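You operate a simulated robot arm through the tools that you are given. There is no shell and no other tool. Be economical: measure what you need, move in short steps, check, and stop when the job is done.

The job below is to be done with a simulated robot arm. You get a single attempt, and the scene is never put back.

## Task
Fill the teal-collar vial with water to its line and stand it in the long white rack.
Fine: dose knob on HIGH; white WATER key; well 3. Set down upright: what you pick out.

It is judged by the outcome, as a careful person would: the job done as asked, and still so three seconds after it is handed in. It fails if anything else is knocked over, pushed out of place, dropped, spilled or broken.

## Robot
A 6-joint arm with a two-finger parallel gripper, fixed in place. Base frame: the origin is at the foot of the arm, x ahead of it, y to its left, z up. Lengths are in mm, angles in rad, forces in N, time in s.
With the tool pointing down near the work surface it reaches from about 140 to 580 mm from the base axis. Its first joint turns from -1.152 to 1.152 rad. Payload 2.1 kg.
Tool frame: the origin (TCP) lies between the finger pads and is the grasp point; the fingertips stand 30 mm ahead of it; z points along the fingers, y is the line along which they close. The gripper opens to 94 mm. The fingers are 28 mm wide and 10 mm thick; the gripper's body (50 by 96 mm) begins 55 mm behind the TCP.
Orientation is that of the tool frame in the base frame, as a unit quaternion [x, y, z, w]. With the fingers straight down and closing along the base's y, the tool's x points along the base's -x, its y along +y and its z along -z.

## Interface
- The arm moves only by the tool drive_tool. Its argument "targets" is a list of rows, each a list of 3 entries, a list of its own where there are three numbers: the shift along the tool's x, y, z in mm, then the turn, a rotation vector about the tool's x, y, z in rad, then the finger opening in mm, from 0 to 94. In form: [[[x, y, z], [wx, wy, wz], jaw], ...]. A call has 1 to 8 rows; each row is the pose to reach, as a shift and turn from the pose commanded when the call began, along the tool's axes at that moment. Rows are played at 5 a second. More than 50 mm and 0.15 rad between two rows, or a gripper value outside its range, and nothing of the call is played. Where a pose cannot be reached the arm comes as near as it can. A force on the tool above 40 N (or 10 N above the force at the start of the call, whichever is more), or a blocked arm, ends the call early, and 0.2 s more pass. Each finger travels about 72 mm/s and halts on what it meets, pressing with about 42 N; the grip force reading is that of the motor and also rises with nothing between the fingers. The clock runs only during rows and for 0.2 s after the last one: add rows that repeat a pose to give the fingers time. The reply holds the time, the measured pose of the TCP, the force on the tool along the base axes, the opening and the grip force, in the units named above and with some noise, with the torque about the TCP (base axes, N m) and any sound that the robot's microphone picked up.
- Cameras (640 x 400 px; columns grow to the right, rows downward): "scene" is fixed at [67.8, -397.5, 495.5]; the picture's right is [0.56, -0.83, 0.00], its down [-0.45, -0.31, -0.84] and it looks along [0.69, 0.47, -0.54] (base axes); focal length 227 px, centre (320, 200). "wrist" rides on the gripper at [76, 14, -102] in the tool frame; the picture's right is [-0.18, 0.98, 0.00], its down [-0.75, -0.14, -0.64] and it looks along [-0.63, -0.12, 0.77] (tool axes); focal length 243 px, centre (320, 200). There is no depth. A picture from a camera that has moved, and an enlarged one, comes with that camera's place and axes in the base frame and with its lens. The place of the scene camera against the robot may be out by one fixed shift of up to 18 mm in any direction.
- grab_frame(camera): a new picture of that camera. The clock stands still meanwhile.
- enlarge(camera, box): a new picture of the part [left, top, right, bottom] of that camera's present view, enlarged. The clock stands still meanwhile.
- close_job(): hands the job in; it is judged then, once.

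Go step by step. Nothing tells you positions but the pictures and the camera data: compare them with the known pose of the tool, close in by small moves and look again before you grip or let go. The budget is 120 turns and 68 pictures, counting those below and the enlarged ones. Unless the task says otherwise, let go and move clear before handing in, and close with one line.

The tools are called after ">>>" by a JSON object that holds its "op" and its "data". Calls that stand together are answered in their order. drive_tool: Moves the arm, as the interface text tells. Its arguments: {"type":"object","properties":{"targets":{"type":"array","items":{"type":"array"}}},"required":["targets"]} The other tools are called the same way: grab_frame (camera) takes a picture; enlarge (camera, box) takes an enlarged picture of a part of a camera's view; close_job () hands the job in.

At the start:

```text
t: 0.0
eef_pos: [307.4, -125.2, 339.0]
tool_rot: [0.001, 1.0, 0.0, 0.0]
ft_force: [0.0, 0.9, -0.2]
wrist_torque: [0.02, -0.05, -0.01]
width: 94.3
gripper_force: 0.0
```

scene: 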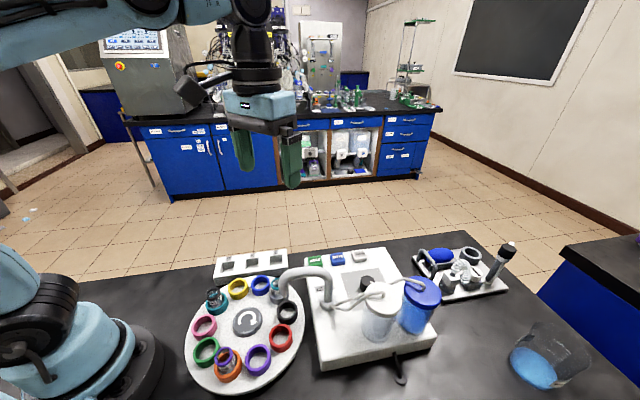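
wrist: 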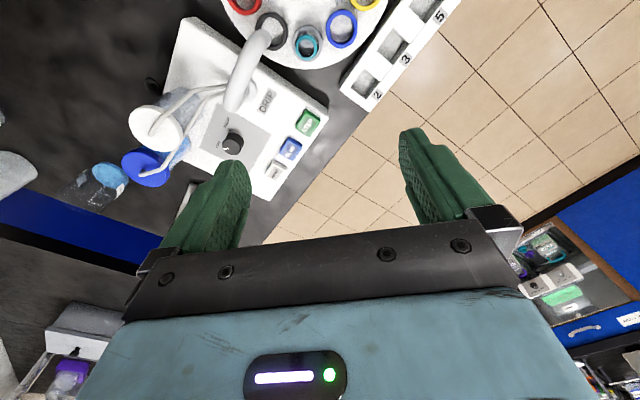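

I see a carousel with coloured collars, a dispenser with keys and a knob, and a white rack with wells. I'll look closer at each first.

>>> {"op": "enlarge", "data": {"camera": "scene", "box": [170, 230, 330, 400]}}

>>> {"op": "enlarge", "data": {"camera": "scene", "box": [290, 230, 530, 380]}}

>>> {"op": "enlarge", "data": {"camera": "wrist", "box": [110, 0, 470, 210]}}

```text
2.35 times, centred on (250, 315) of scene
camera zoom: at [67.8, -397.5, 495.5], right [0.56, -0.83, 0.0], down [-0.45, -0.31, -0.84], along [0.69, 0.47, -0.54], focal length 534 px, centre (485, -71)
```

zoom: 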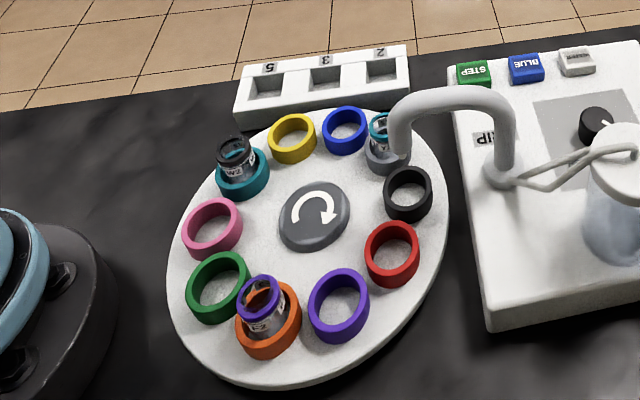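

```text
2.67 times, centred on (410, 305) of scene
camera zoom: at [67.8, -397.5, 495.5], right [0.56, -0.83, 0.0], down [-0.45, -0.31, -0.84], along [0.69, 0.47, -0.54], focal length 605 px, centre (80, -80)
```

zoom: 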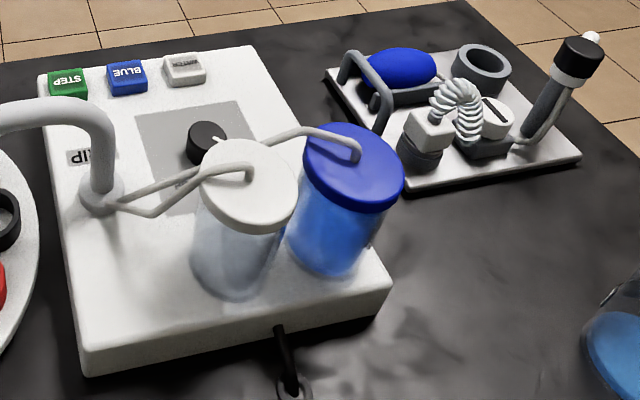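

```text
1.78 times, centred on (290, 105) of wrist
camera zoom: at [234.1, -113.0, 442.2], right [0.18, 0.98, 0.0], down [0.75, -0.14, 0.64], along [0.63, -0.12, -0.77], focal length 431 px, centre (373, 369)
```

zoom: 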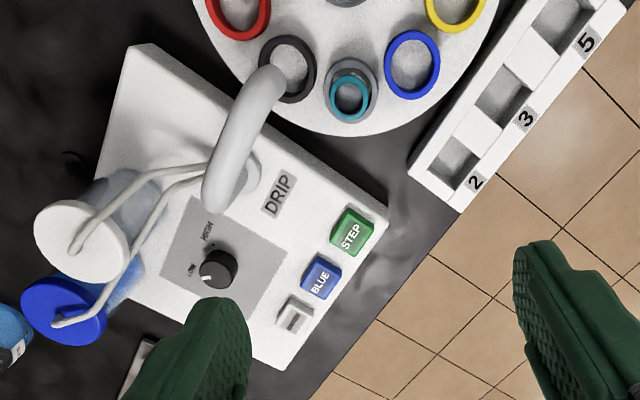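

Teal-collar vial sits in the grey ring beside the spout, and knob looks to be on LOW. I'll pull the arm back for a second wrist view to triangulate.

>>> {"op": "drive_tool", "data": {"targets": [[[40, 0, 0], [0, 0, 0], 94], [[80, 0, 0], [0, 0, 0], 94], [[100, 0, 0], [0, 0, 0], 94], [[100, 0, 0], [0, 0, 0], 94]]}}

>>> {"op": "grab_frame", "data": {"camera": "wrist"}}

```text
t: 1.0
eef_pos: [207.8, -125.7, 339.6]
tool_rot: [0.0, 1.0, 0.0, -0.001]
ft_force: [0.2, 0.1, -0.5]
wrist_torque: [0.0, 0.0, 0.02]
width: 94.0
gripper_force: 0.1
```

```text
62 pictures are left
camera wrist: at [133.6, -112.2, 443.3], right [0.18, 0.98, 0.0], down [0.75, -0.14, 0.64], along [0.63, -0.12, -0.77], focal length 243 px, centre (320, 200)
```

wrist: 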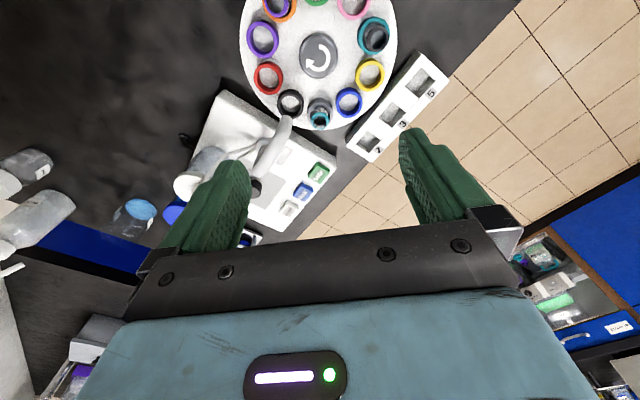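

>>> {"op": "enlarge", "data": {"camera": "wrist", "box": [180, 0, 460, 175]}}

```text
2.29 times, centred on (320, 88) of wrist
camera zoom: at [133.6, -112.2, 443.3], right [0.18, 0.98, 0.0], down [0.75, -0.14, 0.64], along [0.63, -0.12, -0.77], focal length 555 px, centre (320, 457)
```

zoom: 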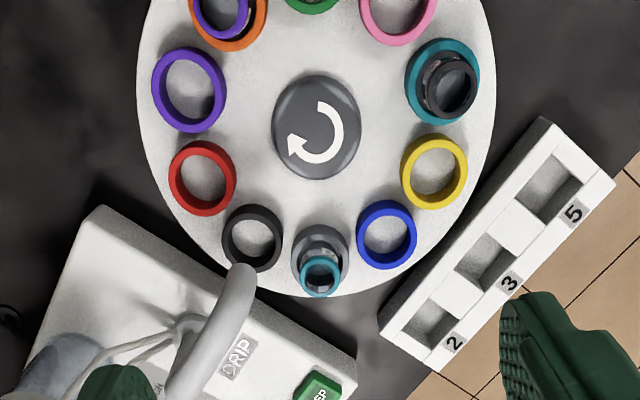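

Carousel has 10 stations turning clockwise from above; spout is over the black ring and the teal-collar vial is one step before it. Next: a close view of knob and keys.

>>> {"op": "drive_tool", "data": {"targets": [[[-23, -31, 5], [0, 0, 0], 60], [[-46, -62, 10], [0, 0, 0], 60], [[-70, -93, 15], [0, 0, 0], 60], [[-92, -125, 20], [0, 0, 0], 60], [[-92, -125, 20], [0, 0, 0], 60]]}}

>>> {"op": "enlarge", "data": {"camera": "wrist", "box": [160, 0, 480, 200]}}

```text
t: 2.2
eef_pos: [299.6, -250.4, 318.9]
tool_rot: [0.0, 1.0, 0.0, 0.0]
ft_force: [0.7, 1.2, 0.0]
wrist_torque: [-0.02, 0.0, 0.01]
width: 60.0
gripper_force: 0.1
```

```text
2.00 times, centred on (320, 100) of wrist
camera zoom: at [225.6, -237.6, 423.1], right [0.18, 0.98, 0.0], down [0.75, -0.14, 0.64], along [0.63, -0.12, -0.77], focal length 485 px, centre (320, 400)
```

zoom: 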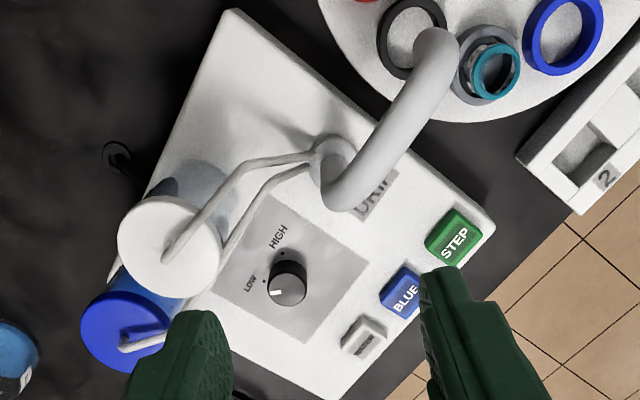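

>>> {"op": "enlarge", "data": {"camera": "wrist", "box": [260, 90, 370, 190]}}

```text
4.00 times, centred on (315, 140) of wrist
camera zoom: at [225.6, -237.6, 423.1], right [0.18, 0.98, 0.0], down [0.75, -0.14, 0.64], along [0.63, -0.12, -0.77], focal length 970 px, centre (340, 440)
```

zoom: 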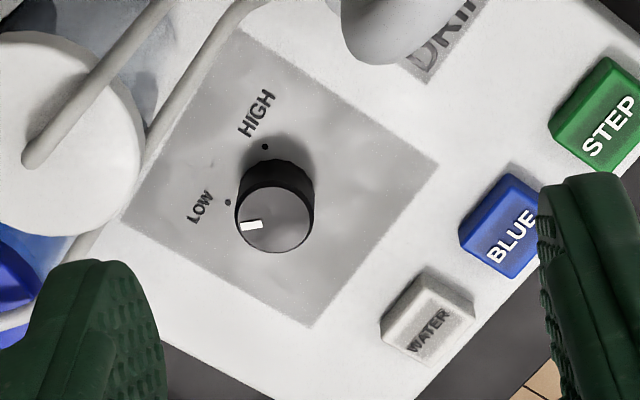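

Pointer is on LOW (towards -y), with HIGH towards -x: a 90° clockwise turn. Knob axis is near (406,-301), with its top at about z 56. I'll go above it while pre-rotating the tool so the camera stays over the open side.

>>> {"op": "drive_tool", "data": {"targets": [[[-13, -6, 10], [0, 0, 0.14], 60], [[-26, -13, 20], [0, 0, 0.28], 60], [[-40, -19, 30], [0, 0, 0.42], 60], [[-53, -25, 40], [0, 0, 0.56], 60], [[-66, -32, 50], [0, 0, 0.7], 60], [[-80, -38, 60], [0, 0, 0.84], 60], [[-93, -45, 70], [0, 0, 0.98], 60], [[-106, -51, 80], [0, 0, 1.12], 60]]}}

>>> {"op": "drive_tool", "data": {"targets": [[[0, 0, 10], [0, 0, 0.14], 60], [[0, 0, 20], [0, 0, 0.28], 60], [[0, 0, 30], [0, 0, 0.42], 60], [[0, 0, 40], [0, 0, 0.45], 60], [[0, 0, 40], [0, 0, 0.45], 60]]}}

>>> {"op": "grab_frame", "data": {"camera": "wrist"}}

>>> {"op": "grab_frame", "data": {"camera": "scene"}}

```text
t: 4.0
eef_pos: [406.5, -302.6, 239.6]
tool_rot: [0.532, 0.847, 0.001, 0.0]
ft_force: [0.2, -1.7, -0.2]
wrist_torque: [-0.03, -0.01, 0.0]
width: 59.9
gripper_force: 0.1
```

```text
t: 5.2
eef_pos: [406.7, -302.4, 199.5]
tool_rot: [0.707, 0.707, 0.0, 0.0]
ft_force: [0.6, 0.4, -0.3]
wrist_torque: [0.02, -0.01, 0.01]
width: 60.2
gripper_force: 0.1
```

```text
58 pictures are left
camera wrist: at [423.2, -226.8, 302.7], right [0.98, -0.18, 0.0], down [-0.14, -0.75, 0.64], along [-0.12, -0.63, -0.77], focal length 243 px, centre (320, 200)
```

wrist: 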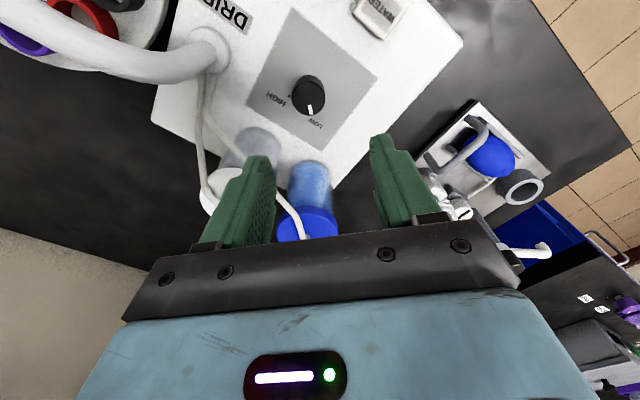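

```text
57 pictures are left
```

scene: 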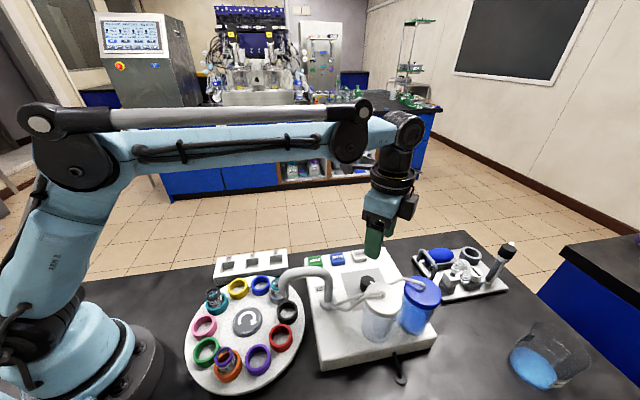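

>>> {"op": "enlarge", "data": {"camera": "wrist", "box": [250, 40, 370, 140]}}

```text
4.00 times, centred on (310, 90) of wrist
camera zoom: at [423.2, -226.8, 302.7], right [0.98, -0.18, 0.0], down [-0.14, -0.75, 0.64], along [-0.12, -0.63, -0.77], focal length 970 px, centre (360, 640)
```

zoom: 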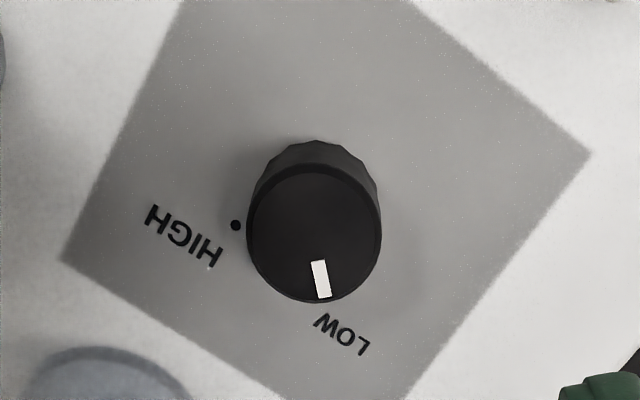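

Refined: knob axis is (399,-297), top z≈70, plate z≈42. Descending around it with open fingers.

>>> {"op": "drive_tool", "data": {"targets": [[[5.5, -7.5, 30], [0, 0, 0], 60], [[5.5, -7.5, 65], [0, 0, 0], 60], [[5.5, -7.5, 95], [0, 0, 0], 60], [[5.5, -7.5, 110], [0, 0, 0], 60], [[5.5, -7.5, 117], [0, 0, 0], 60], [[5.5, -7.5, 117], [0, 0, 0], 60]]}}

>>> {"op": "grab_frame", "data": {"camera": "wrist"}}

>>> {"op": "enlarge", "data": {"camera": "scene", "box": [290, 190, 450, 370]}}

```text
t: 6.6
eef_pos: [398.4, -296.0, 81.6]
tool_rot: [0.707, 0.708, 0.0, 0.0]
ft_force: [-0.9, 0.9, 0.5]
wrist_torque: [0.02, 0.01, 0.02]
width: 60.0
gripper_force: 0.0
```

```text
55 pictures are left
camera wrist: at [415.5, -221.4, 184.9], right [0.98, -0.18, 0.0], down [-0.14, -0.75, 0.64], along [-0.12, -0.63, -0.77], focal length 243 px, centre (320, 200)
```

wrist: 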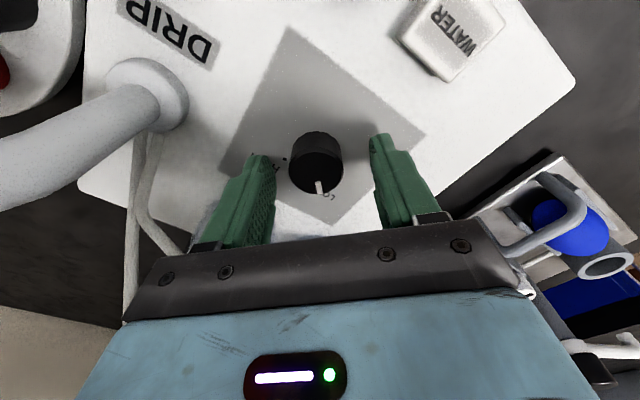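

```text
2.22 times, centred on (370, 280) of scene
camera zoom: at [67.8, -397.5, 495.5], right [0.56, -0.83, 0.0], down [-0.45, -0.31, -0.84], along [0.69, 0.47, -0.54], focal length 504 px, centre (209, 22)
```

zoom: 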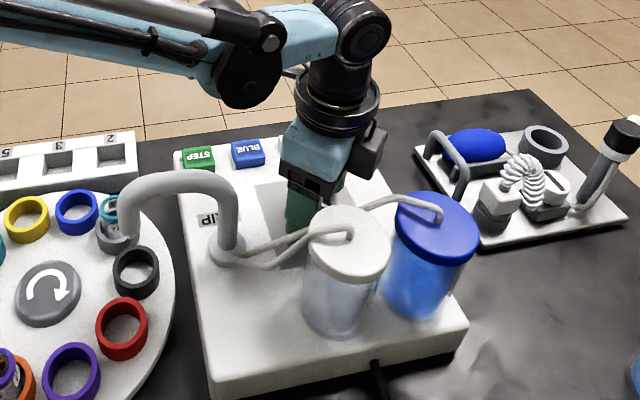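

Knob centred between fingers. Closing.

>>> {"op": "drive_tool", "data": {"targets": [[[0, 0, 3], [0, 0, 0], 40], [[0, 0, 3], [0, 0, 0], 26], [[0, 0, 3], [0, 0, 0], 26], [[0, 0, 3], [0, 0, 0], 26]]}}

```text
t: 7.6
eef_pos: [398.5, -294.4, 79.2]
tool_rot: [0.707, 0.707, 0.0, -0.002]
ft_force: [-23.4, 5.6, 4.3]
wrist_torque: [-0.02, -0.14, 0.01]
width: 31.6
gripper_force: 45.0
```

>>> {"op": "drive_tool", "data": {"targets": [[[0, -1, 0], [0, 0, 0], 26], [[0, -1, 0], [0, 0, 0], 26]]}}

```text
t: 8.2
eef_pos: [398.5, -296.2, 78.2]
tool_rot: [0.707, 0.707, -0.001, -0.002]
ft_force: [-25.0, 6.2, 5.1]
wrist_torque: [-0.71, 0.13, -0.08]
width: 31.8
gripper_force: 44.5
```

>>> {"op": "drive_tool", "data": {"targets": [[[0, -1.5, 0], [0, 0, 0], 26], [[0, -1.5, 0], [0, 0, 0], 26]]}}

```text
t: 8.8
eef_pos: [397.6, -295.7, 79.7]
tool_rot: [0.707, 0.708, 0.0, 0.0]
ft_force: [-5.7, -2.8, 10.0]
wrist_torque: [1.09, 0.85, -0.08]
width: 31.4
gripper_force: 44.9
```

Side force relieved. Turning clockwise.

>>> {"op": "drive_tool", "data": {"targets": [[[0, 0, 0], [0, 0, 0.14], 26], [[0, 0, 0], [0, 0, 0.28], 26], [[0, 0, 0], [0, 0, 0.42], 26], [[0, 0, 0], [0, 0, 0.56], 26], [[0, 0, 0], [0, 0, 0.7], 26], [[0, 0, 0], [0, 0, 0.84], 26]]}}

>>> {"op": "grab_frame", "data": {"camera": "wrist"}}

```text
t: 10.2
eef_pos: [396.7, -295.3, 78.2]
tool_rot: [0.934, 0.357, 0.0, 0.001]
ft_force: [6.8, -2.0, 5.0]
wrist_torque: [-0.47, 0.79, 0.04]
width: 31.5
gripper_force: 45.2
```

```text
53 pictures are left
camera wrist: at [465.0, -257.1, 182.5], right [0.52, -0.86, 0.0], down [-0.66, -0.4, 0.64], along [-0.55, -0.33, -0.77], focal length 243 px, centre (320, 200)
```

wrist: 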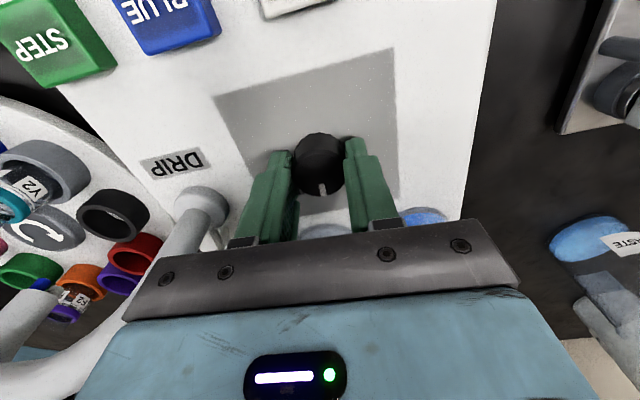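

>>> {"op": "drive_tool", "data": {"targets": [[[0, 0, 0], [0, 0, 0.14], 26], [[0, 0, 0], [0, 0, 0.28], 26], [[0, 0, 0], [0, 0, 0.42], 26], [[0, 0, 0], [0, 0, 0.56], 26], [[0, 0, 0], [0, 0, 0.68], 26], [[0, 0, 0], [0, 0, 0.73], 26], [[0, 0, 0], [0, 0, 0.73], 26]]}}

>>> {"op": "enlarge", "data": {"camera": "wrist", "box": [240, 90, 400, 230]}}

```text
t: 11.8
eef_pos: [396.1, -295.9, 78.3]
tool_rot: [1.0, 0.001, 0.0, 0.0]
ft_force: [-0.1, 15.4, -0.4]
wrist_torque: [-0.03, -1.29, -0.01]
width: 31.4
gripper_force: 45.3
```

```text
2.86 times, centred on (320, 160) of wrist
camera zoom: at [474.8, -311.4, 182.4], right [-0.18, -0.98, 0.0], down [-0.75, 0.14, 0.64], along [-0.63, 0.12, -0.77], focal length 693 px, centre (320, 314)
```

zoom: 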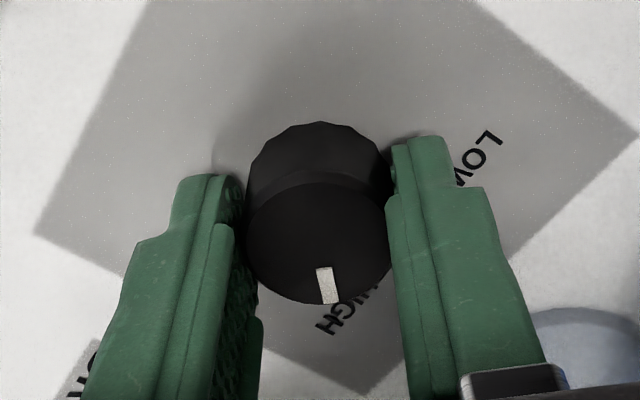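

Pointer is at HIGH. Release and lift, then verify.

>>> {"op": "drive_tool", "data": {"targets": [[[0, 0, 0], [0, 0, 0], 50], [[0, 0, 0], [0, 0, 0], 56], [[0, 0, -40], [0, 0, 0], 56], [[0, 0, -85], [0, 0, 0], 56], [[0, 0, -85], [0, 0, 0], 30]]}}

>>> {"op": "grab_frame", "data": {"camera": "wrist"}}

```text
t: 13.0
eef_pos: [395.8, -294.8, 162.5]
tool_rot: [1.0, 0.001, 0.0, 0.0]
ft_force: [-0.2, 0.1, 0.3]
wrist_torque: [-0.01, 0.0, -0.02]
width: 30.1
gripper_force: 0.0
```

```text
51 pictures are left
camera wrist: at [474.2, -311.5, 265.9], right [-0.18, -0.98, 0.0], down [-0.75, 0.14, 0.64], along [-0.63, 0.12, -0.77], focal length 243 px, centre (320, 200)
```

wrist: 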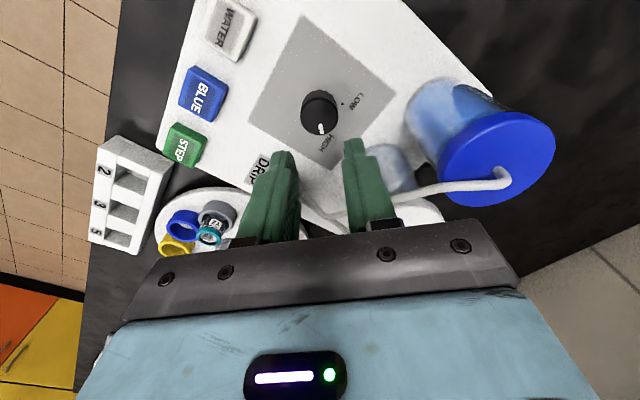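

Knob is on HIGH. Next, close the fingers and move above STEP at (389,-161).

>>> {"op": "drive_tool", "data": {"targets": [[[-2, -40, 0], [0, 0, 0], 0], [[-4, -80, 10], [0, 0, 0], 0], [[-7, -120, 30], [0, 0, 0], 0], [[-7, -133, 60], [0, 0, 0], 0], [[-7, -133, 70], [0, 0, 0], 0], [[-7, -133, 70], [0, 0, 0], 0]]}}

>>> {"op": "grab_frame", "data": {"camera": "wrist"}}

```text
t: 14.4
eef_pos: [388.7, -162.3, 91.2]
tool_rot: [1.0, 0.001, 0.001, -0.001]
ft_force: [0.4, 0.3, 0.5]
wrist_torque: [0.04, 0.01, 0.02]
width: 0.0
gripper_force: 32.5
```

```text
50 pictures are left
camera wrist: at [466.8, -178.1, 195.0], right [-0.18, -0.98, 0.0], down [-0.75, 0.14, 0.64], along [-0.63, 0.12, -0.77], focal length 243 px, centre (320, 200)
```

wrist: 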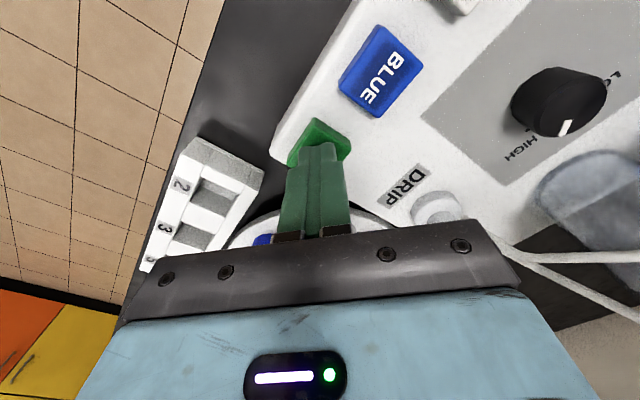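

Fingertips are above STEP. Lowering in small steps.

>>> {"op": "drive_tool", "data": {"targets": [[[0, 0, 6], [0, 0, 0], 0], [[0, 0, 10], [0, 0, 0], 0], [[0, 0, 12], [0, 0, 0], 0]]}}

```text
t: 15.2
eef_pos: [388.7, -163.7, 80.5]
tool_rot: [1.0, 0.001, 0.0, -0.001]
ft_force: [-4.4, 2.8, 18.4]
wrist_torque: [0.08, 0.09, 0.0]
width: 0.0
gripper_force: 32.9
heard: click
```

Contact and a click. Lift and look.

>>> {"op": "drive_tool", "data": {"targets": [[[0, 0, -12], [0, 0, 0], 0], [[0, 0, -40], [0, 0, 0], 0], [[0, 0, -60], [0, 0, 0], 0], [[0, 0, -60], [0, 0, 0], 0], [[0, 0, -60], [0, 0, 0], 0], [[0, 0, -60], [0, 0, 0], 0], [[0, 0, -60], [0, 0, 0], 0]]}}

>>> {"op": "grab_frame", "data": {"camera": "scene"}}

```text
t: 16.8
eef_pos: [389.0, -162.9, 141.8]
tool_rot: [1.0, 0.0, 0.0, 0.0]
ft_force: [0.3, -0.4, -0.8]
wrist_torque: [-0.03, 0.06, -0.05]
width: 0.0
gripper_force: 32.8
```

```text
49 pictures are left
```

scene: 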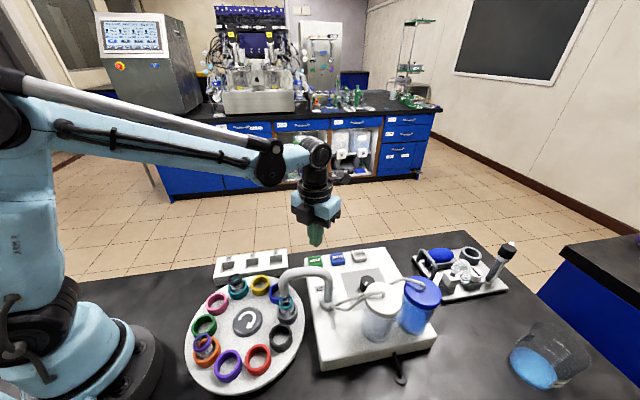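

>>> {"op": "enlarge", "data": {"camera": "scene", "box": [230, 255, 330, 355]}}

```text
4.00 times, centred on (280, 305) of scene
camera zoom: at [67.8, -397.5, 495.5], right [0.56, -0.83, 0.0], down [-0.45, -0.31, -0.84], along [0.69, 0.47, -0.54], focal length 908 px, centre (480, -220)
```

zoom: 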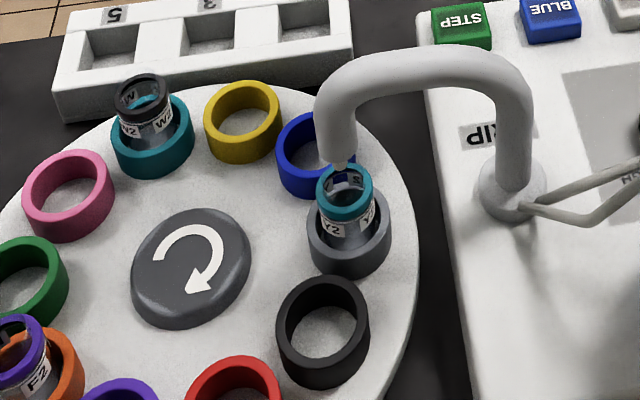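

The vial is now under the spout. Moving over WATER at (468,-246).

>>> {"op": "drive_tool", "data": {"targets": [[[26, 28, 0], [0, 0, 0], 0], [[53, 56, 0], [0, 0, 0], 0], [[79, 83, 10], [0, 0, 0], 0], [[79, 83, 40], [0, 0, 0], 0], [[79, 83, 50], [0, 0, 0], 0], [[79, 83, 50], [0, 0, 0], 0]]}}

>>> {"op": "grab_frame", "data": {"camera": "wrist"}}

```text
t: 18.2
eef_pos: [469.1, -245.6, 92.6]
tool_rot: [1.0, 0.001, 0.0, 0.0]
ft_force: [-0.5, 0.5, 0.3]
wrist_torque: [0.04, 0.02, -0.02]
width: 0.0
gripper_force: 32.9
```

```text
47 pictures are left
camera wrist: at [547.1, -262.6, 196.2], right [-0.18, -0.98, 0.0], down [-0.75, 0.14, 0.64], along [-0.63, 0.12, -0.77], focal length 243 px, centre (320, 200)
```

wrist: 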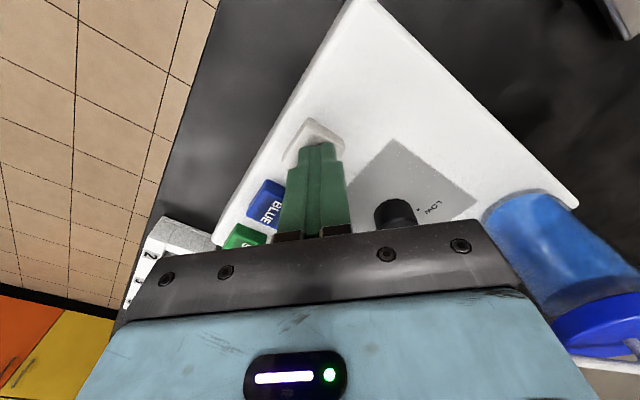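

On the WATER key. One brief press and release.

>>> {"op": "drive_tool", "data": {"targets": [[[0, 0, 7], [0, 0, 0], 0], [[0, 0, 11], [0, 0, 0], 0], [[0, 0, 13.5], [0, 0, 0], 0], [[0, 0, 5], [0, 0, 0], 0], [[0, 0, -5], [0, 0, 0], 0]]}}

>>> {"op": "enlarge", "data": {"camera": "scene", "box": [260, 265, 310, 335]}}

```text
t: 19.4
eef_pos: [469.8, -246.1, 96.5]
tool_rot: [1.0, 0.001, 0.0, 0.001]
ft_force: [-0.2, 0.7, -0.3]
wrist_torque: [-0.02, -0.01, -0.03]
width: 0.0
gripper_force: 32.8
heard: click
```

```text
5.71 times, centred on (285, 300) of scene
camera zoom: at [67.8, -397.5, 495.5], right [0.56, -0.83, 0.0], down [-0.45, -0.31, -0.84], along [0.69, 0.47, -0.54], focal length 1297 px, centre (520, -371)
```

zoom: 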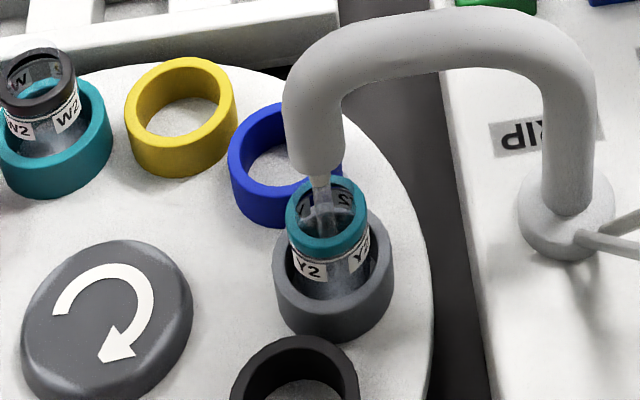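

A stream is running. Waiting for it to finish, then checking the level.

>>> {"op": "drive_tool", "data": {"targets": [[[0, 0, 0], [0, 0, 0], 0], [[0, 0, 0], [0, 0, 0], 0], [[0, 0, 0], [0, 0, 0], 0], [[0, 0, 0], [0, 0, 0], 0]]}}

>>> {"op": "enlarge", "data": {"camera": "scene", "box": [265, 285, 305, 325]}}

```text
t: 20.4
eef_pos: [467.8, -245.8, 95.7]
tool_rot: [1.0, 0.001, 0.0, 0.001]
ft_force: [0.5, 0.5, 0.0]
wrist_torque: [0.03, 0.0, 0.03]
width: 0.0
gripper_force: 32.3
```

```text
10.00 times, centred on (285, 305) of scene
camera zoom: at [67.8, -397.5, 495.5], right [0.56, -0.83, 0.0], down [-0.45, -0.31, -0.84], along [0.69, 0.47, -0.54], focal length 2269 px, centre (670, -850)
```

zoom: 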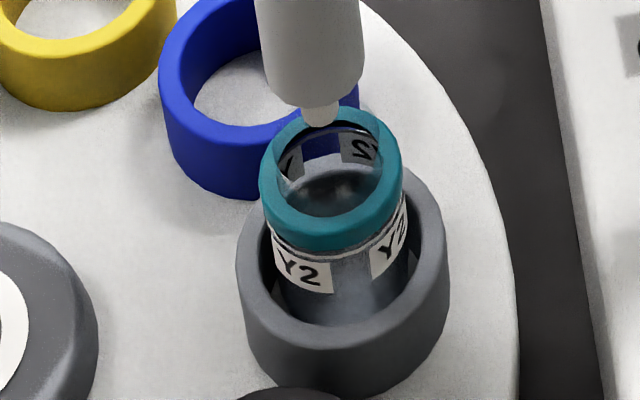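

Dose ended. To judge the level, I'll tilt the wrist for a shallower look at the vial from the +x side.

>>> {"op": "drive_tool", "data": {"targets": [[[0, 0, -30], [0, 0, 0], 30], [[-16, -8, -35], [0, -0.125, 0], 60], [[-32, -16, -35], [0, -0.25, 0], 90], [[-50, -24, -33], [0, -0.375, 0], 94], [[-66, -31, -31], [0, -0.5, 0], 94], [[-66, -31, -31], [0, -0.5, 0], 94]]}}

>>> {"op": "grab_frame", "data": {"camera": "wrist"}}

```text
t: 21.8
eef_pos: [400.0, -218.6, 126.6]
tool_rot: [0.97, 0.002, -0.242, 0.003]
ft_force: [0.0, 0.2, 0.4]
wrist_torque: [0.03, 0.01, 0.01]
width: 94.4
gripper_force: 0.0
```

```text
44 pictures are left
camera wrist: at [518.0, -232.8, 182.2], right [-0.16, -0.98, 0.09], down [-0.37, 0.14, 0.92], along [-0.92, 0.11, -0.38], focal length 243 px, centre (320, 200)
```

wrist: 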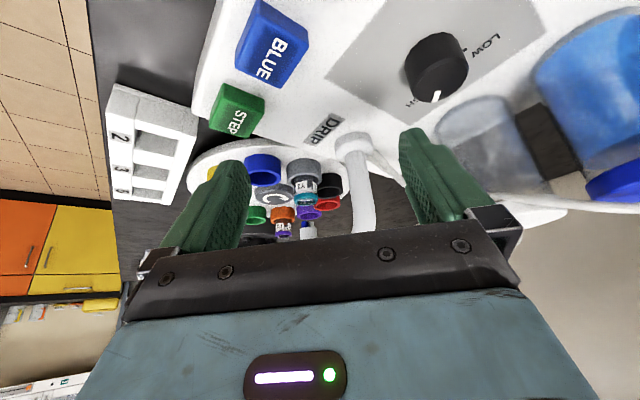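

>>> {"op": "enlarge", "data": {"camera": "wrist", "box": [278, 152, 338, 242]}}

```text
4.44 times, centred on (308, 197) of wrist
camera zoom: at [518.0, -232.8, 182.2], right [-0.16, -0.98, 0.09], down [-0.37, 0.14, 0.92], along [-0.92, 0.11, -0.38], focal length 1078 px, centre (373, 213)
```

zoom: 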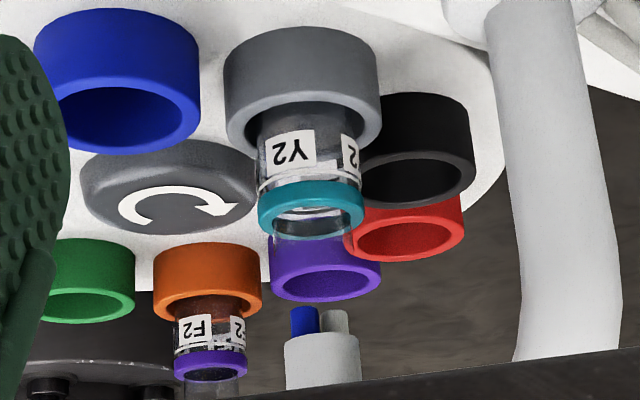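

>>> {"op": "enlarge", "data": {"camera": "wrist", "box": [298, 174, 316, 192]}}

>>> {"op": "enlarge", "data": {"camera": "scene", "box": [276, 293, 296, 318]}}

```text
16.00 times, centred on (307, 183) of wrist
camera zoom: at [518.0, -232.8, 182.2], right [-0.16, -0.98, 0.09], down [-0.37, 0.14, 0.92], along [-0.92, 0.11, -0.38], focal length 3882 px, centre (528, 472)
```

zoom: 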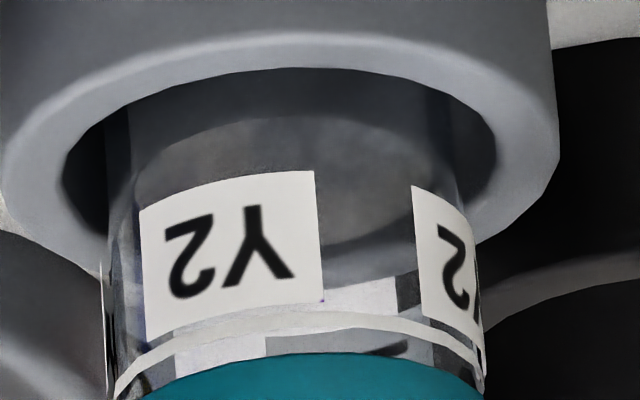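

```text
16.00 times, centred on (286, 306) of scene
camera zoom: at [67.8, -397.5, 495.5], right [0.56, -0.83, 0.0], down [-0.45, -0.31, -0.84], along [0.69, 0.47, -0.54], focal length 3630 px, centre (864, -1488)
```

zoom: 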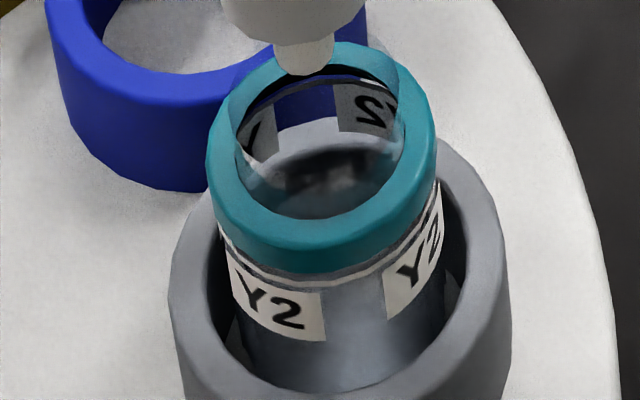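

The water surface is at z≈49 with the line at z≈65 and the vial floor at ≈30, so one HIGH dose reached about half way. I'll go back to WATER for a second dose.

>>> {"op": "drive_tool", "data": {"targets": [[[15, 7, -12], [0, 0.125, 0], 94], [[30, 14, -17], [0, 0.25, 0], 60], [[50, 22, -20], [0, 0.375, 0], 30], [[66, 27.4, -14], [0, 0.5, 0], 0], [[74.4, 27.4, -5.7], [0, 0.5, 0], 0], [[74.4, 27.4, -5.7], [0, 0.5, 0], 0]]}}

>>> {"op": "grab_frame", "data": {"camera": "wrist"}}

```text
t: 23.2
eef_pos: [471.8, -243.0, 97.0]
tool_rot: [1.0, 0.001, 0.001, -0.001]
ft_force: [0.8, -0.4, -0.2]
wrist_torque: [-0.01, 0.0, -0.01]
width: 0.0
gripper_force: 33.0
```

```text
40 pictures are left
camera wrist: at [549.2, -258.3, 200.6], right [-0.18, -0.98, 0.0], down [-0.75, 0.14, 0.64], along [-0.63, 0.12, -0.77], focal length 243 px, centre (320, 200)
```

wrist: 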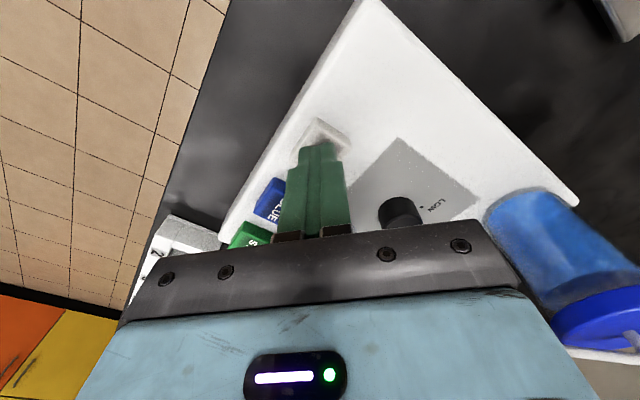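

>>> {"op": "drive_tool", "data": {"targets": [[[-2, 2, 8], [0, 0, 0], 0], [[-2, 2, 14], [0, 0, 0], 0], [[-2, 2, 17.5], [0, 0, 0], 0], [[-2, 2, 8], [0, 0, 0], 0], [[-2, 2, 0], [0, 0, 0], 0], [[-2, 2, 0], [0, 0, 0], 0]]}}

```text
t: 24.6
eef_pos: [469.3, -245.0, 97.3]
tool_rot: [1.0, 0.001, 0.0, -0.001]
ft_force: [-0.2, 0.2, 0.2]
wrist_torque: [-0.01, 0.0, 0.03]
width: 0.0
gripper_force: 33.1
heard: click
```

Click heard. Now back to the same tilted viewpoint while it pours.

>>> {"op": "drive_tool", "data": {"targets": [[[0, 0, -30], [0, 0, 0], 30], [[-16, -8, -35], [0, -0.125, 0], 60], [[-32, -16, -35], [0, -0.25, 0], 90], [[-50, -24, -33], [0, -0.375, 0], 94], [[-68, -27, -30], [0, -0.5, 0], 94], [[-68, -27, -30], [0, -0.5, 0], 94]]}}

>>> {"op": "enlarge", "data": {"camera": "wrist", "box": [293, 167, 321, 199]}}

```text
t: 26.0
eef_pos: [399.2, -219.1, 125.7]
tool_rot: [0.97, 0.001, -0.242, 0.003]
ft_force: [0.0, 0.2, 0.2]
wrist_torque: [0.02, 0.01, -0.01]
width: 94.0
gripper_force: 0.0
```

```text
12.50 times, centred on (307, 183) of wrist
camera zoom: at [516.8, -234.3, 182.2], right [-0.16, -0.98, 0.09], down [-0.36, 0.14, 0.92], along [-0.92, 0.11, -0.38], focal length 3033 px, centre (482, 412)
```

zoom: 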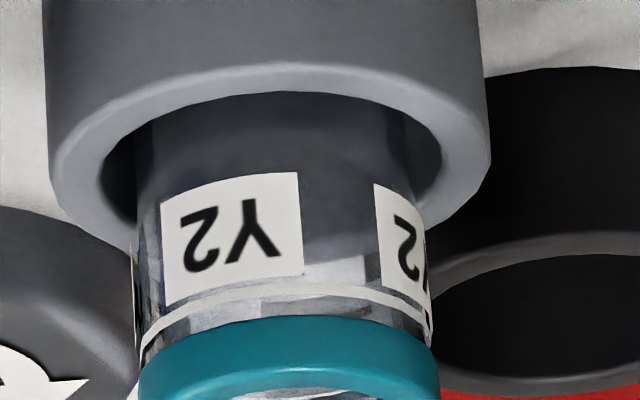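

>>> {"op": "enlarge", "data": {"camera": "wrist", "box": [298, 174, 316, 192]}}

>>> {"op": "enlarge", "data": {"camera": "scene", "box": [276, 293, 296, 318]}}

```text
16.00 times, centred on (307, 183) of wrist
camera zoom: at [516.8, -234.3, 182.2], right [-0.16, -0.98, 0.09], down [-0.36, 0.14, 0.92], along [-0.92, 0.11, -0.38], focal length 3882 px, centre (528, 472)
```

zoom: 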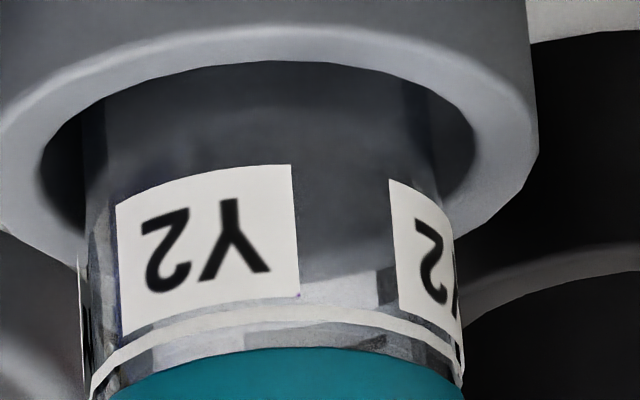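

```text
16.00 times, centred on (286, 306) of scene
camera zoom: at [67.8, -397.5, 495.5], right [0.56, -0.83, 0.0], down [-0.45, -0.31, -0.84], along [0.69, 0.47, -0.54], focal length 3630 px, centre (864, -1488)
```

zoom: 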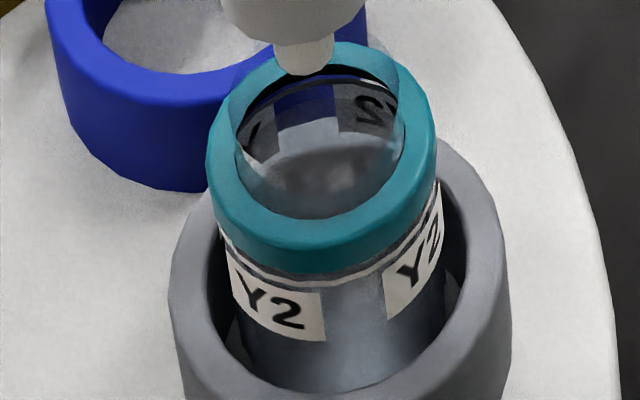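

>>> {"op": "enlarge", "data": {"camera": "wrist", "box": [301, 182, 316, 192]}}

>>> {"op": "enlarge", "data": {"camera": "scene", "box": [280, 293, 293, 303]}}

```text
16.00 times, centred on (308, 187) of wrist
camera zoom: at [516.8, -234.3, 182.2], right [-0.16, -0.98, 0.09], down [-0.36, 0.14, 0.92], along [-0.92, 0.11, -0.38], focal length 3882 px, centre (504, 408)
```

zoom: 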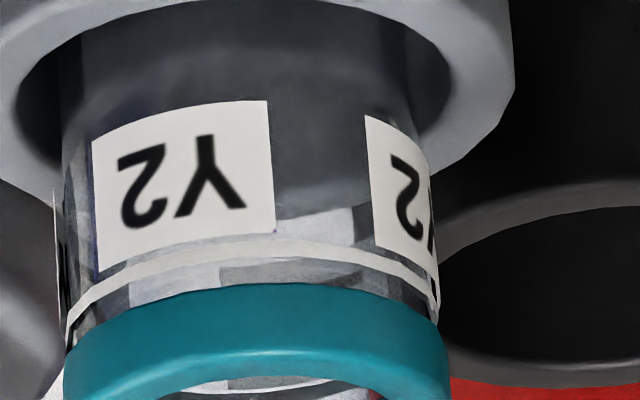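

```text
16.00 times, centred on (286, 298) of scene
camera zoom: at [67.8, -397.5, 495.5], right [0.56, -0.83, 0.0], down [-0.45, -0.31, -0.84], along [0.69, 0.47, -0.54], focal length 3630 px, centre (856, -1368)
```

zoom: 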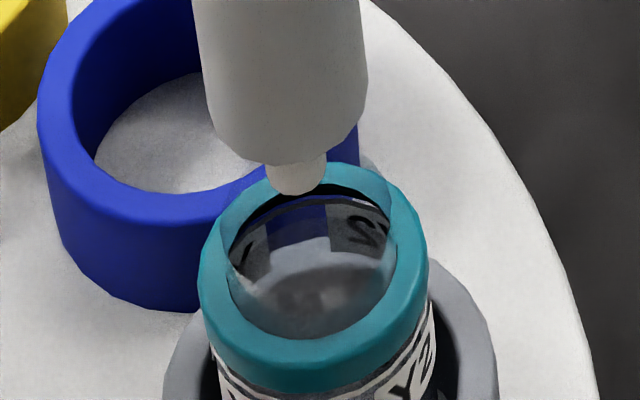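

The level is hard to read here, so I'll go to a shallower, near-horizontal view.

>>> {"op": "drive_tool", "data": {"targets": [[[3, 0, 10], [0, -0.1, 0], 94], [[9.6, 0, 30], [0, -0.2, 0], 94], [[9.6, 0, 30], [0, -0.2, 0], 94]]}}

>>> {"op": "enlarge", "data": {"camera": "wrist", "box": [284, 160, 334, 220]}}

```text
t: 26.8
eef_pos: [393.9, -227.6, 118.6]
tool_rot: [0.969, 0.004, -0.247, 0.012]
ft_force: [0.4, 0.1, -0.5]
wrist_torque: [-0.01, -0.01, 0.01]
width: 93.9
gripper_force: 0.0
out of reach, approached as far as the arm can: row 1, 2, 3
```

```text
6.67 times, centred on (309, 190) of wrist
camera zoom: at [512.4, -240.7, 173.6], right [-0.15, -0.98, 0.11], down [-0.36, 0.15, 0.92], along [-0.92, 0.1, -0.37], focal length 1618 px, centre (393, 267)
```

zoom: 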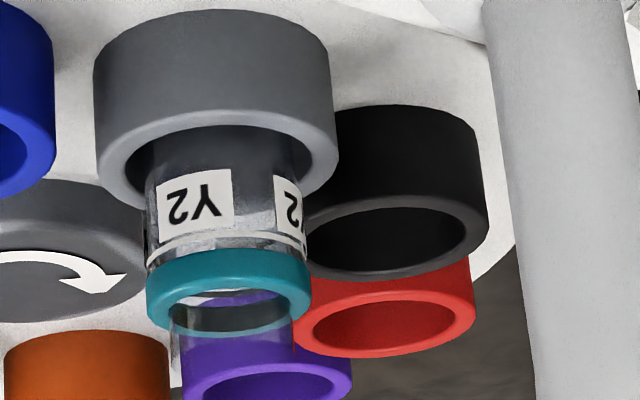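

>>> {"op": "enlarge", "data": {"camera": "wrist", "box": [292, 182, 316, 212]}}

```text
13.33 times, centred on (304, 197) of wrist
camera zoom: at [512.4, -240.7, 173.6], right [-0.15, -0.98, 0.11], down [-0.36, 0.15, 0.92], along [-0.92, 0.1, -0.37], focal length 3235 px, centre (533, 240)
```

zoom: 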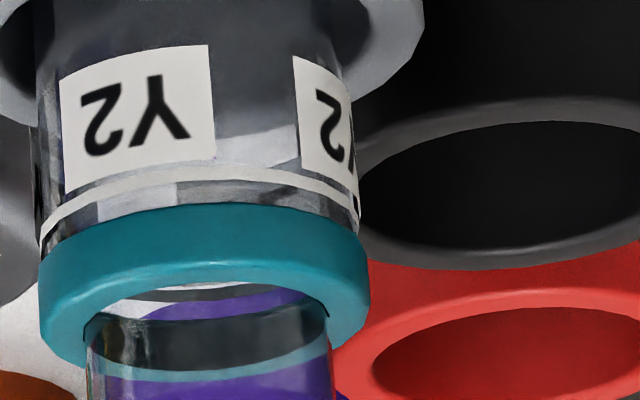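

Reach limit hit; returning upright. The second dose clearly raised the surface, and I'll verify the level better away from the spout.

>>> {"op": "drive_tool", "data": {"targets": [[[-21, 0, -34], [0, 0.14, 0], 60], [[-21, 0, -34], [0, 0.2, 0], 30], [[-21, 0, -34], [0, 0.2, 0], 0]]}}

```text
t: 27.6
eef_pos: [392.1, -225.0, 158.1]
tool_rot: [0.989, 0.005, -0.148, 0.009]
ft_force: [0.6, 0.0, 0.3]
wrist_torque: [0.01, -0.02, 0.0]
width: 0.2
gripper_force: 12.4
```

>>> {"op": "drive_tool", "data": {"targets": [[[2, -30, 10], [0.009, 0.14, 0.005], 0], [[5.4, -62, 20], [0.018, 0.28, 0.01], 0], [[5.4, -62, 29.7], [0.018, 0.297, 0.01], 0], [[5.4, -62, 29.7], [0.018, 0.297, 0.01], 0]]}}

```text
t: 28.6
eef_pos: [389.2, -165.7, 126.2]
tool_rot: [1.0, -0.001, 0.0, 0.001]
ft_force: [-0.1, -0.4, 0.0]
wrist_torque: [0.01, -0.01, -0.01]
width: 0.0
gripper_force: 32.7
```

Vertical above STEP. Pressing once.

>>> {"op": "drive_tool", "data": {"targets": [[[0, -2, 25], [0, 0, 0], 0], [[0, -2, 40], [0, 0, 0], 0], [[0, -2, 45], [0, 0, 0], 0], [[0, -2, 47.5], [0, 0, 0], 0], [[0, -2, 35], [0, 0, 0], 0], [[0, -2, 20], [0, 0, 0], 0], [[0, -2, 20], [0, 0, 0], 0], [[0, -2, 20], [0, 0, 0], 0]]}}

>>> {"op": "enlarge", "data": {"camera": "scene", "box": [180, 255, 340, 395]}}

```text
t: 30.4
eef_pos: [389.0, -163.3, 106.7]
tool_rot: [1.0, 0.0, -0.001, 0.001]
ft_force: [-0.3, 0.1, -0.1]
wrist_torque: [-0.04, 0.0, 0.01]
width: 0.0
gripper_force: 33.5
heard: click
```

```text
2.86 times, centred on (260, 325) of scene
camera zoom: at [67.8, -397.5, 495.5], right [0.56, -0.83, 0.0], down [-0.45, -0.31, -0.84], along [0.69, 0.47, -0.54], focal length 648 px, centre (491, -157)
```

zoom: 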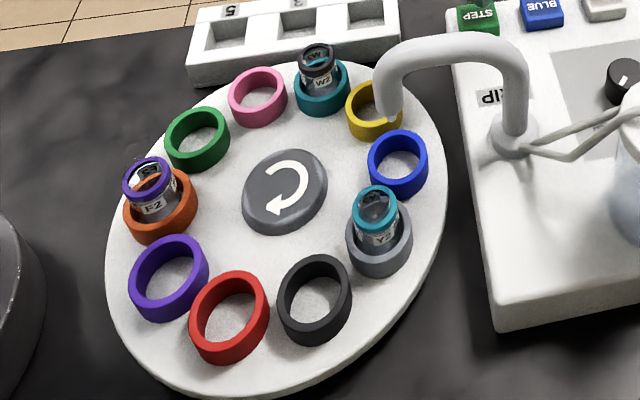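

>>> {"op": "enlarge", "data": {"camera": "scene", "box": [262, 298, 288, 326]}}

```text
14.29 times, centred on (275, 312) of scene
camera zoom: at [67.8, -397.5, 495.5], right [0.56, -0.83, 0.0], down [-0.45, -0.31, -0.84], along [0.69, 0.47, -0.54], focal length 3242 px, centre (963, -1400)
```

zoom: 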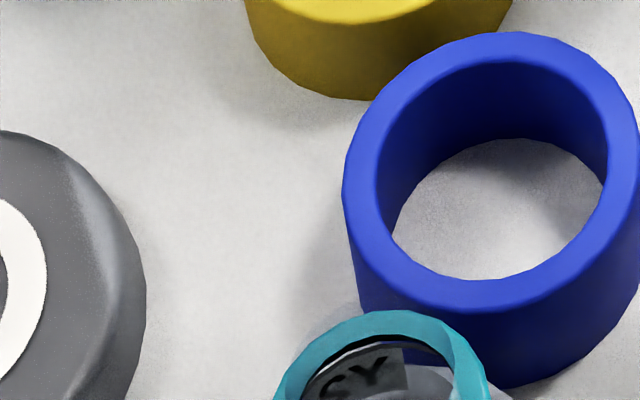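

>>> {"op": "enlarge", "data": {"camera": "scene", "box": [266, 318, 292, 346]}}

```text
14.29 times, centred on (279, 332) of scene
camera zoom: at [67.8, -397.5, 495.5], right [0.56, -0.83, 0.0], down [-0.45, -0.31, -0.84], along [0.69, 0.47, -0.54], focal length 3242 px, centre (906, -1686)
```

zoom: 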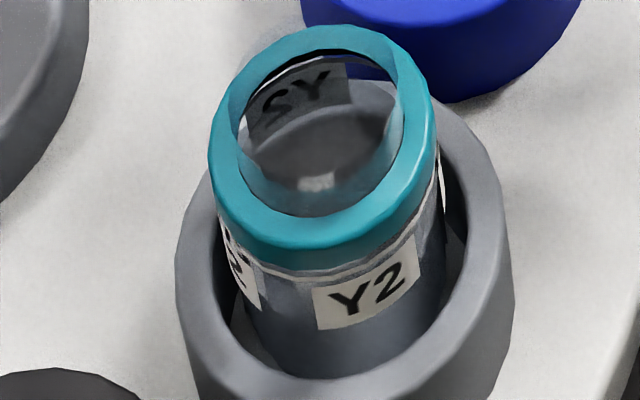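

Vial is past the spout. One more STEP for gripper clearance.

>>> {"op": "drive_tool", "data": {"targets": [[[0, 0, 15], [0, 0, 0], 0], [[0, 0, 24], [0, 0, 0], 0], [[0, 0, 27.5], [0, 0, 0], 0], [[0, 0, 15], [0, 0, 0], 0], [[0, 0, -20], [0, 0, 0], 0], [[0, 0, -60], [0, 0, 0], 0], [[0, 0, -100], [0, 0, 0], 0], [[0, 0, -140], [0, 0, 0], 0]]}}

>>> {"op": "enlarge", "data": {"camera": "scene", "box": [180, 255, 340, 395]}}

```text
t: 32.2
eef_pos: [388.2, -164.7, 246.7]
tool_rot: [1.0, 0.0, -0.001, 0.001]
ft_force: [0.0, 0.3, -0.5]
wrist_torque: [-0.01, 0.01, 0.0]
width: 0.2
gripper_force: 32.4
heard: click
```

```text
2.86 times, centred on (260, 325) of scene
camera zoom: at [67.8, -397.5, 495.5], right [0.56, -0.83, 0.0], down [-0.45, -0.31, -0.84], along [0.69, 0.47, -0.54], focal length 648 px, centre (491, -157)
```

zoom: 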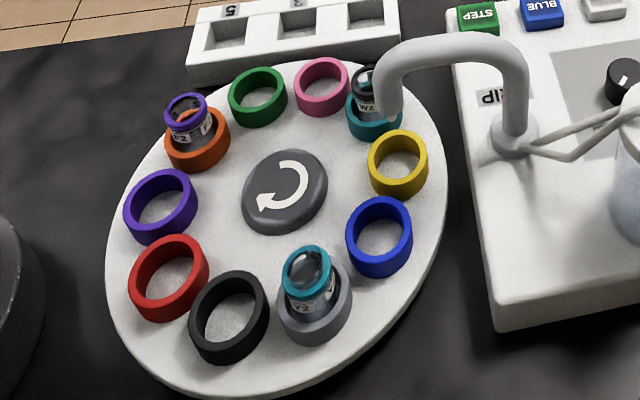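

Vial is now clear of the spout at about (162,-201). Moving above it, yawing -90° with fingers open.

>>> {"op": "drive_tool", "data": {"targets": [[[-28, 4, 0], [0, 0, -0.14], 0], [[-56, 9, 0], [0, 0, -0.28], 30], [[-84, 13, 0], [0, 0, -0.42], 60], [[-113, 18, 0], [0, 0, -0.56], 60], [[-141, 22, 0], [0, 0, -0.7], 60], [[-169, 27, 0], [0, 0, -0.84], 60], [[-198, 31, 0], [0, 0, -0.98], 60], [[-226, 36, 0], [0, 0, -1.12], 60]]}}

>>> {"op": "drive_tool", "data": {"targets": [[[0, 0, 5], [0, 0, -0.14], 60], [[0, 0, 15], [0, 0, -0.28], 60], [[0, 0, 25], [0, 0, -0.42], 60], [[0, 0, 30], [0, 0, -0.45], 60], [[0, 0, 30], [0, 0, -0.45], 60]]}}

>>> {"op": "grab_frame", "data": {"camera": "wrist"}}

```text
t: 34.0
eef_pos: [162.0, -200.8, 248.8]
tool_rot: [0.847, 0.531, -0.002, 0.001]
ft_force: [-0.2, -0.3, -0.2]
wrist_torque: [-0.03, 0.02, -0.02]
width: 60.1
gripper_force: 0.0
```

```text
t: 35.2
eef_pos: [163.2, -199.5, 217.5]
tool_rot: [0.707, 0.707, -0.002, 0.001]
ft_force: [0.5, -0.5, 0.6]
wrist_torque: [-0.01, -0.01, -0.01]
width: 59.9
gripper_force: 0.0
```

```text
28 pictures are left
camera wrist: at [178.9, -124.8, 320.3], right [0.98, -0.18, 0.0], down [-0.14, -0.75, 0.64], along [-0.12, -0.63, -0.76], focal length 243 px, centre (320, 200)
```

wrist: 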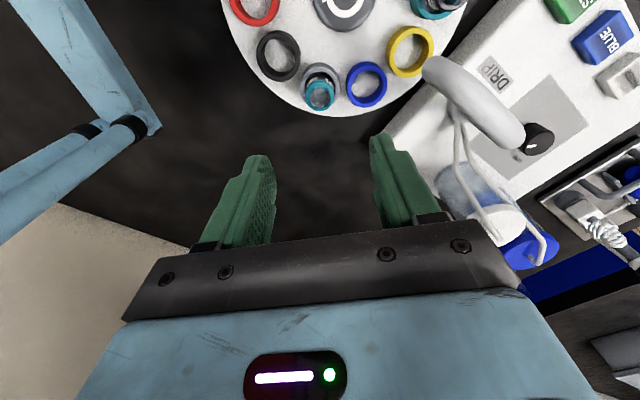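

>>> {"op": "enlarge", "data": {"camera": "wrist", "box": [280, 55, 360, 125]}}

```text
5.71 times, centred on (320, 90) of wrist
camera zoom: at [178.9, -124.8, 320.3], right [0.98, -0.18, 0.0], down [-0.14, -0.75, 0.64], along [-0.12, -0.63, -0.76], focal length 1386 px, centre (320, 829)
```

zoom: 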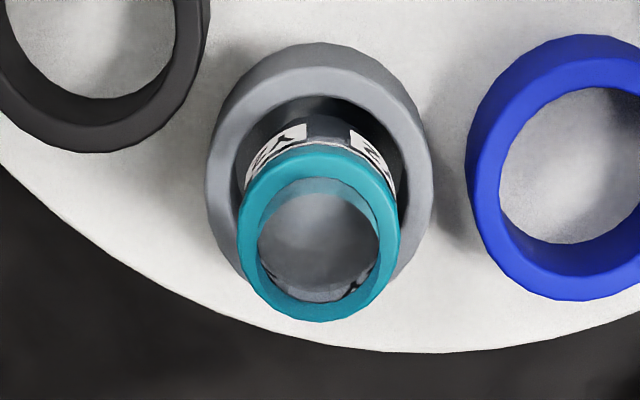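

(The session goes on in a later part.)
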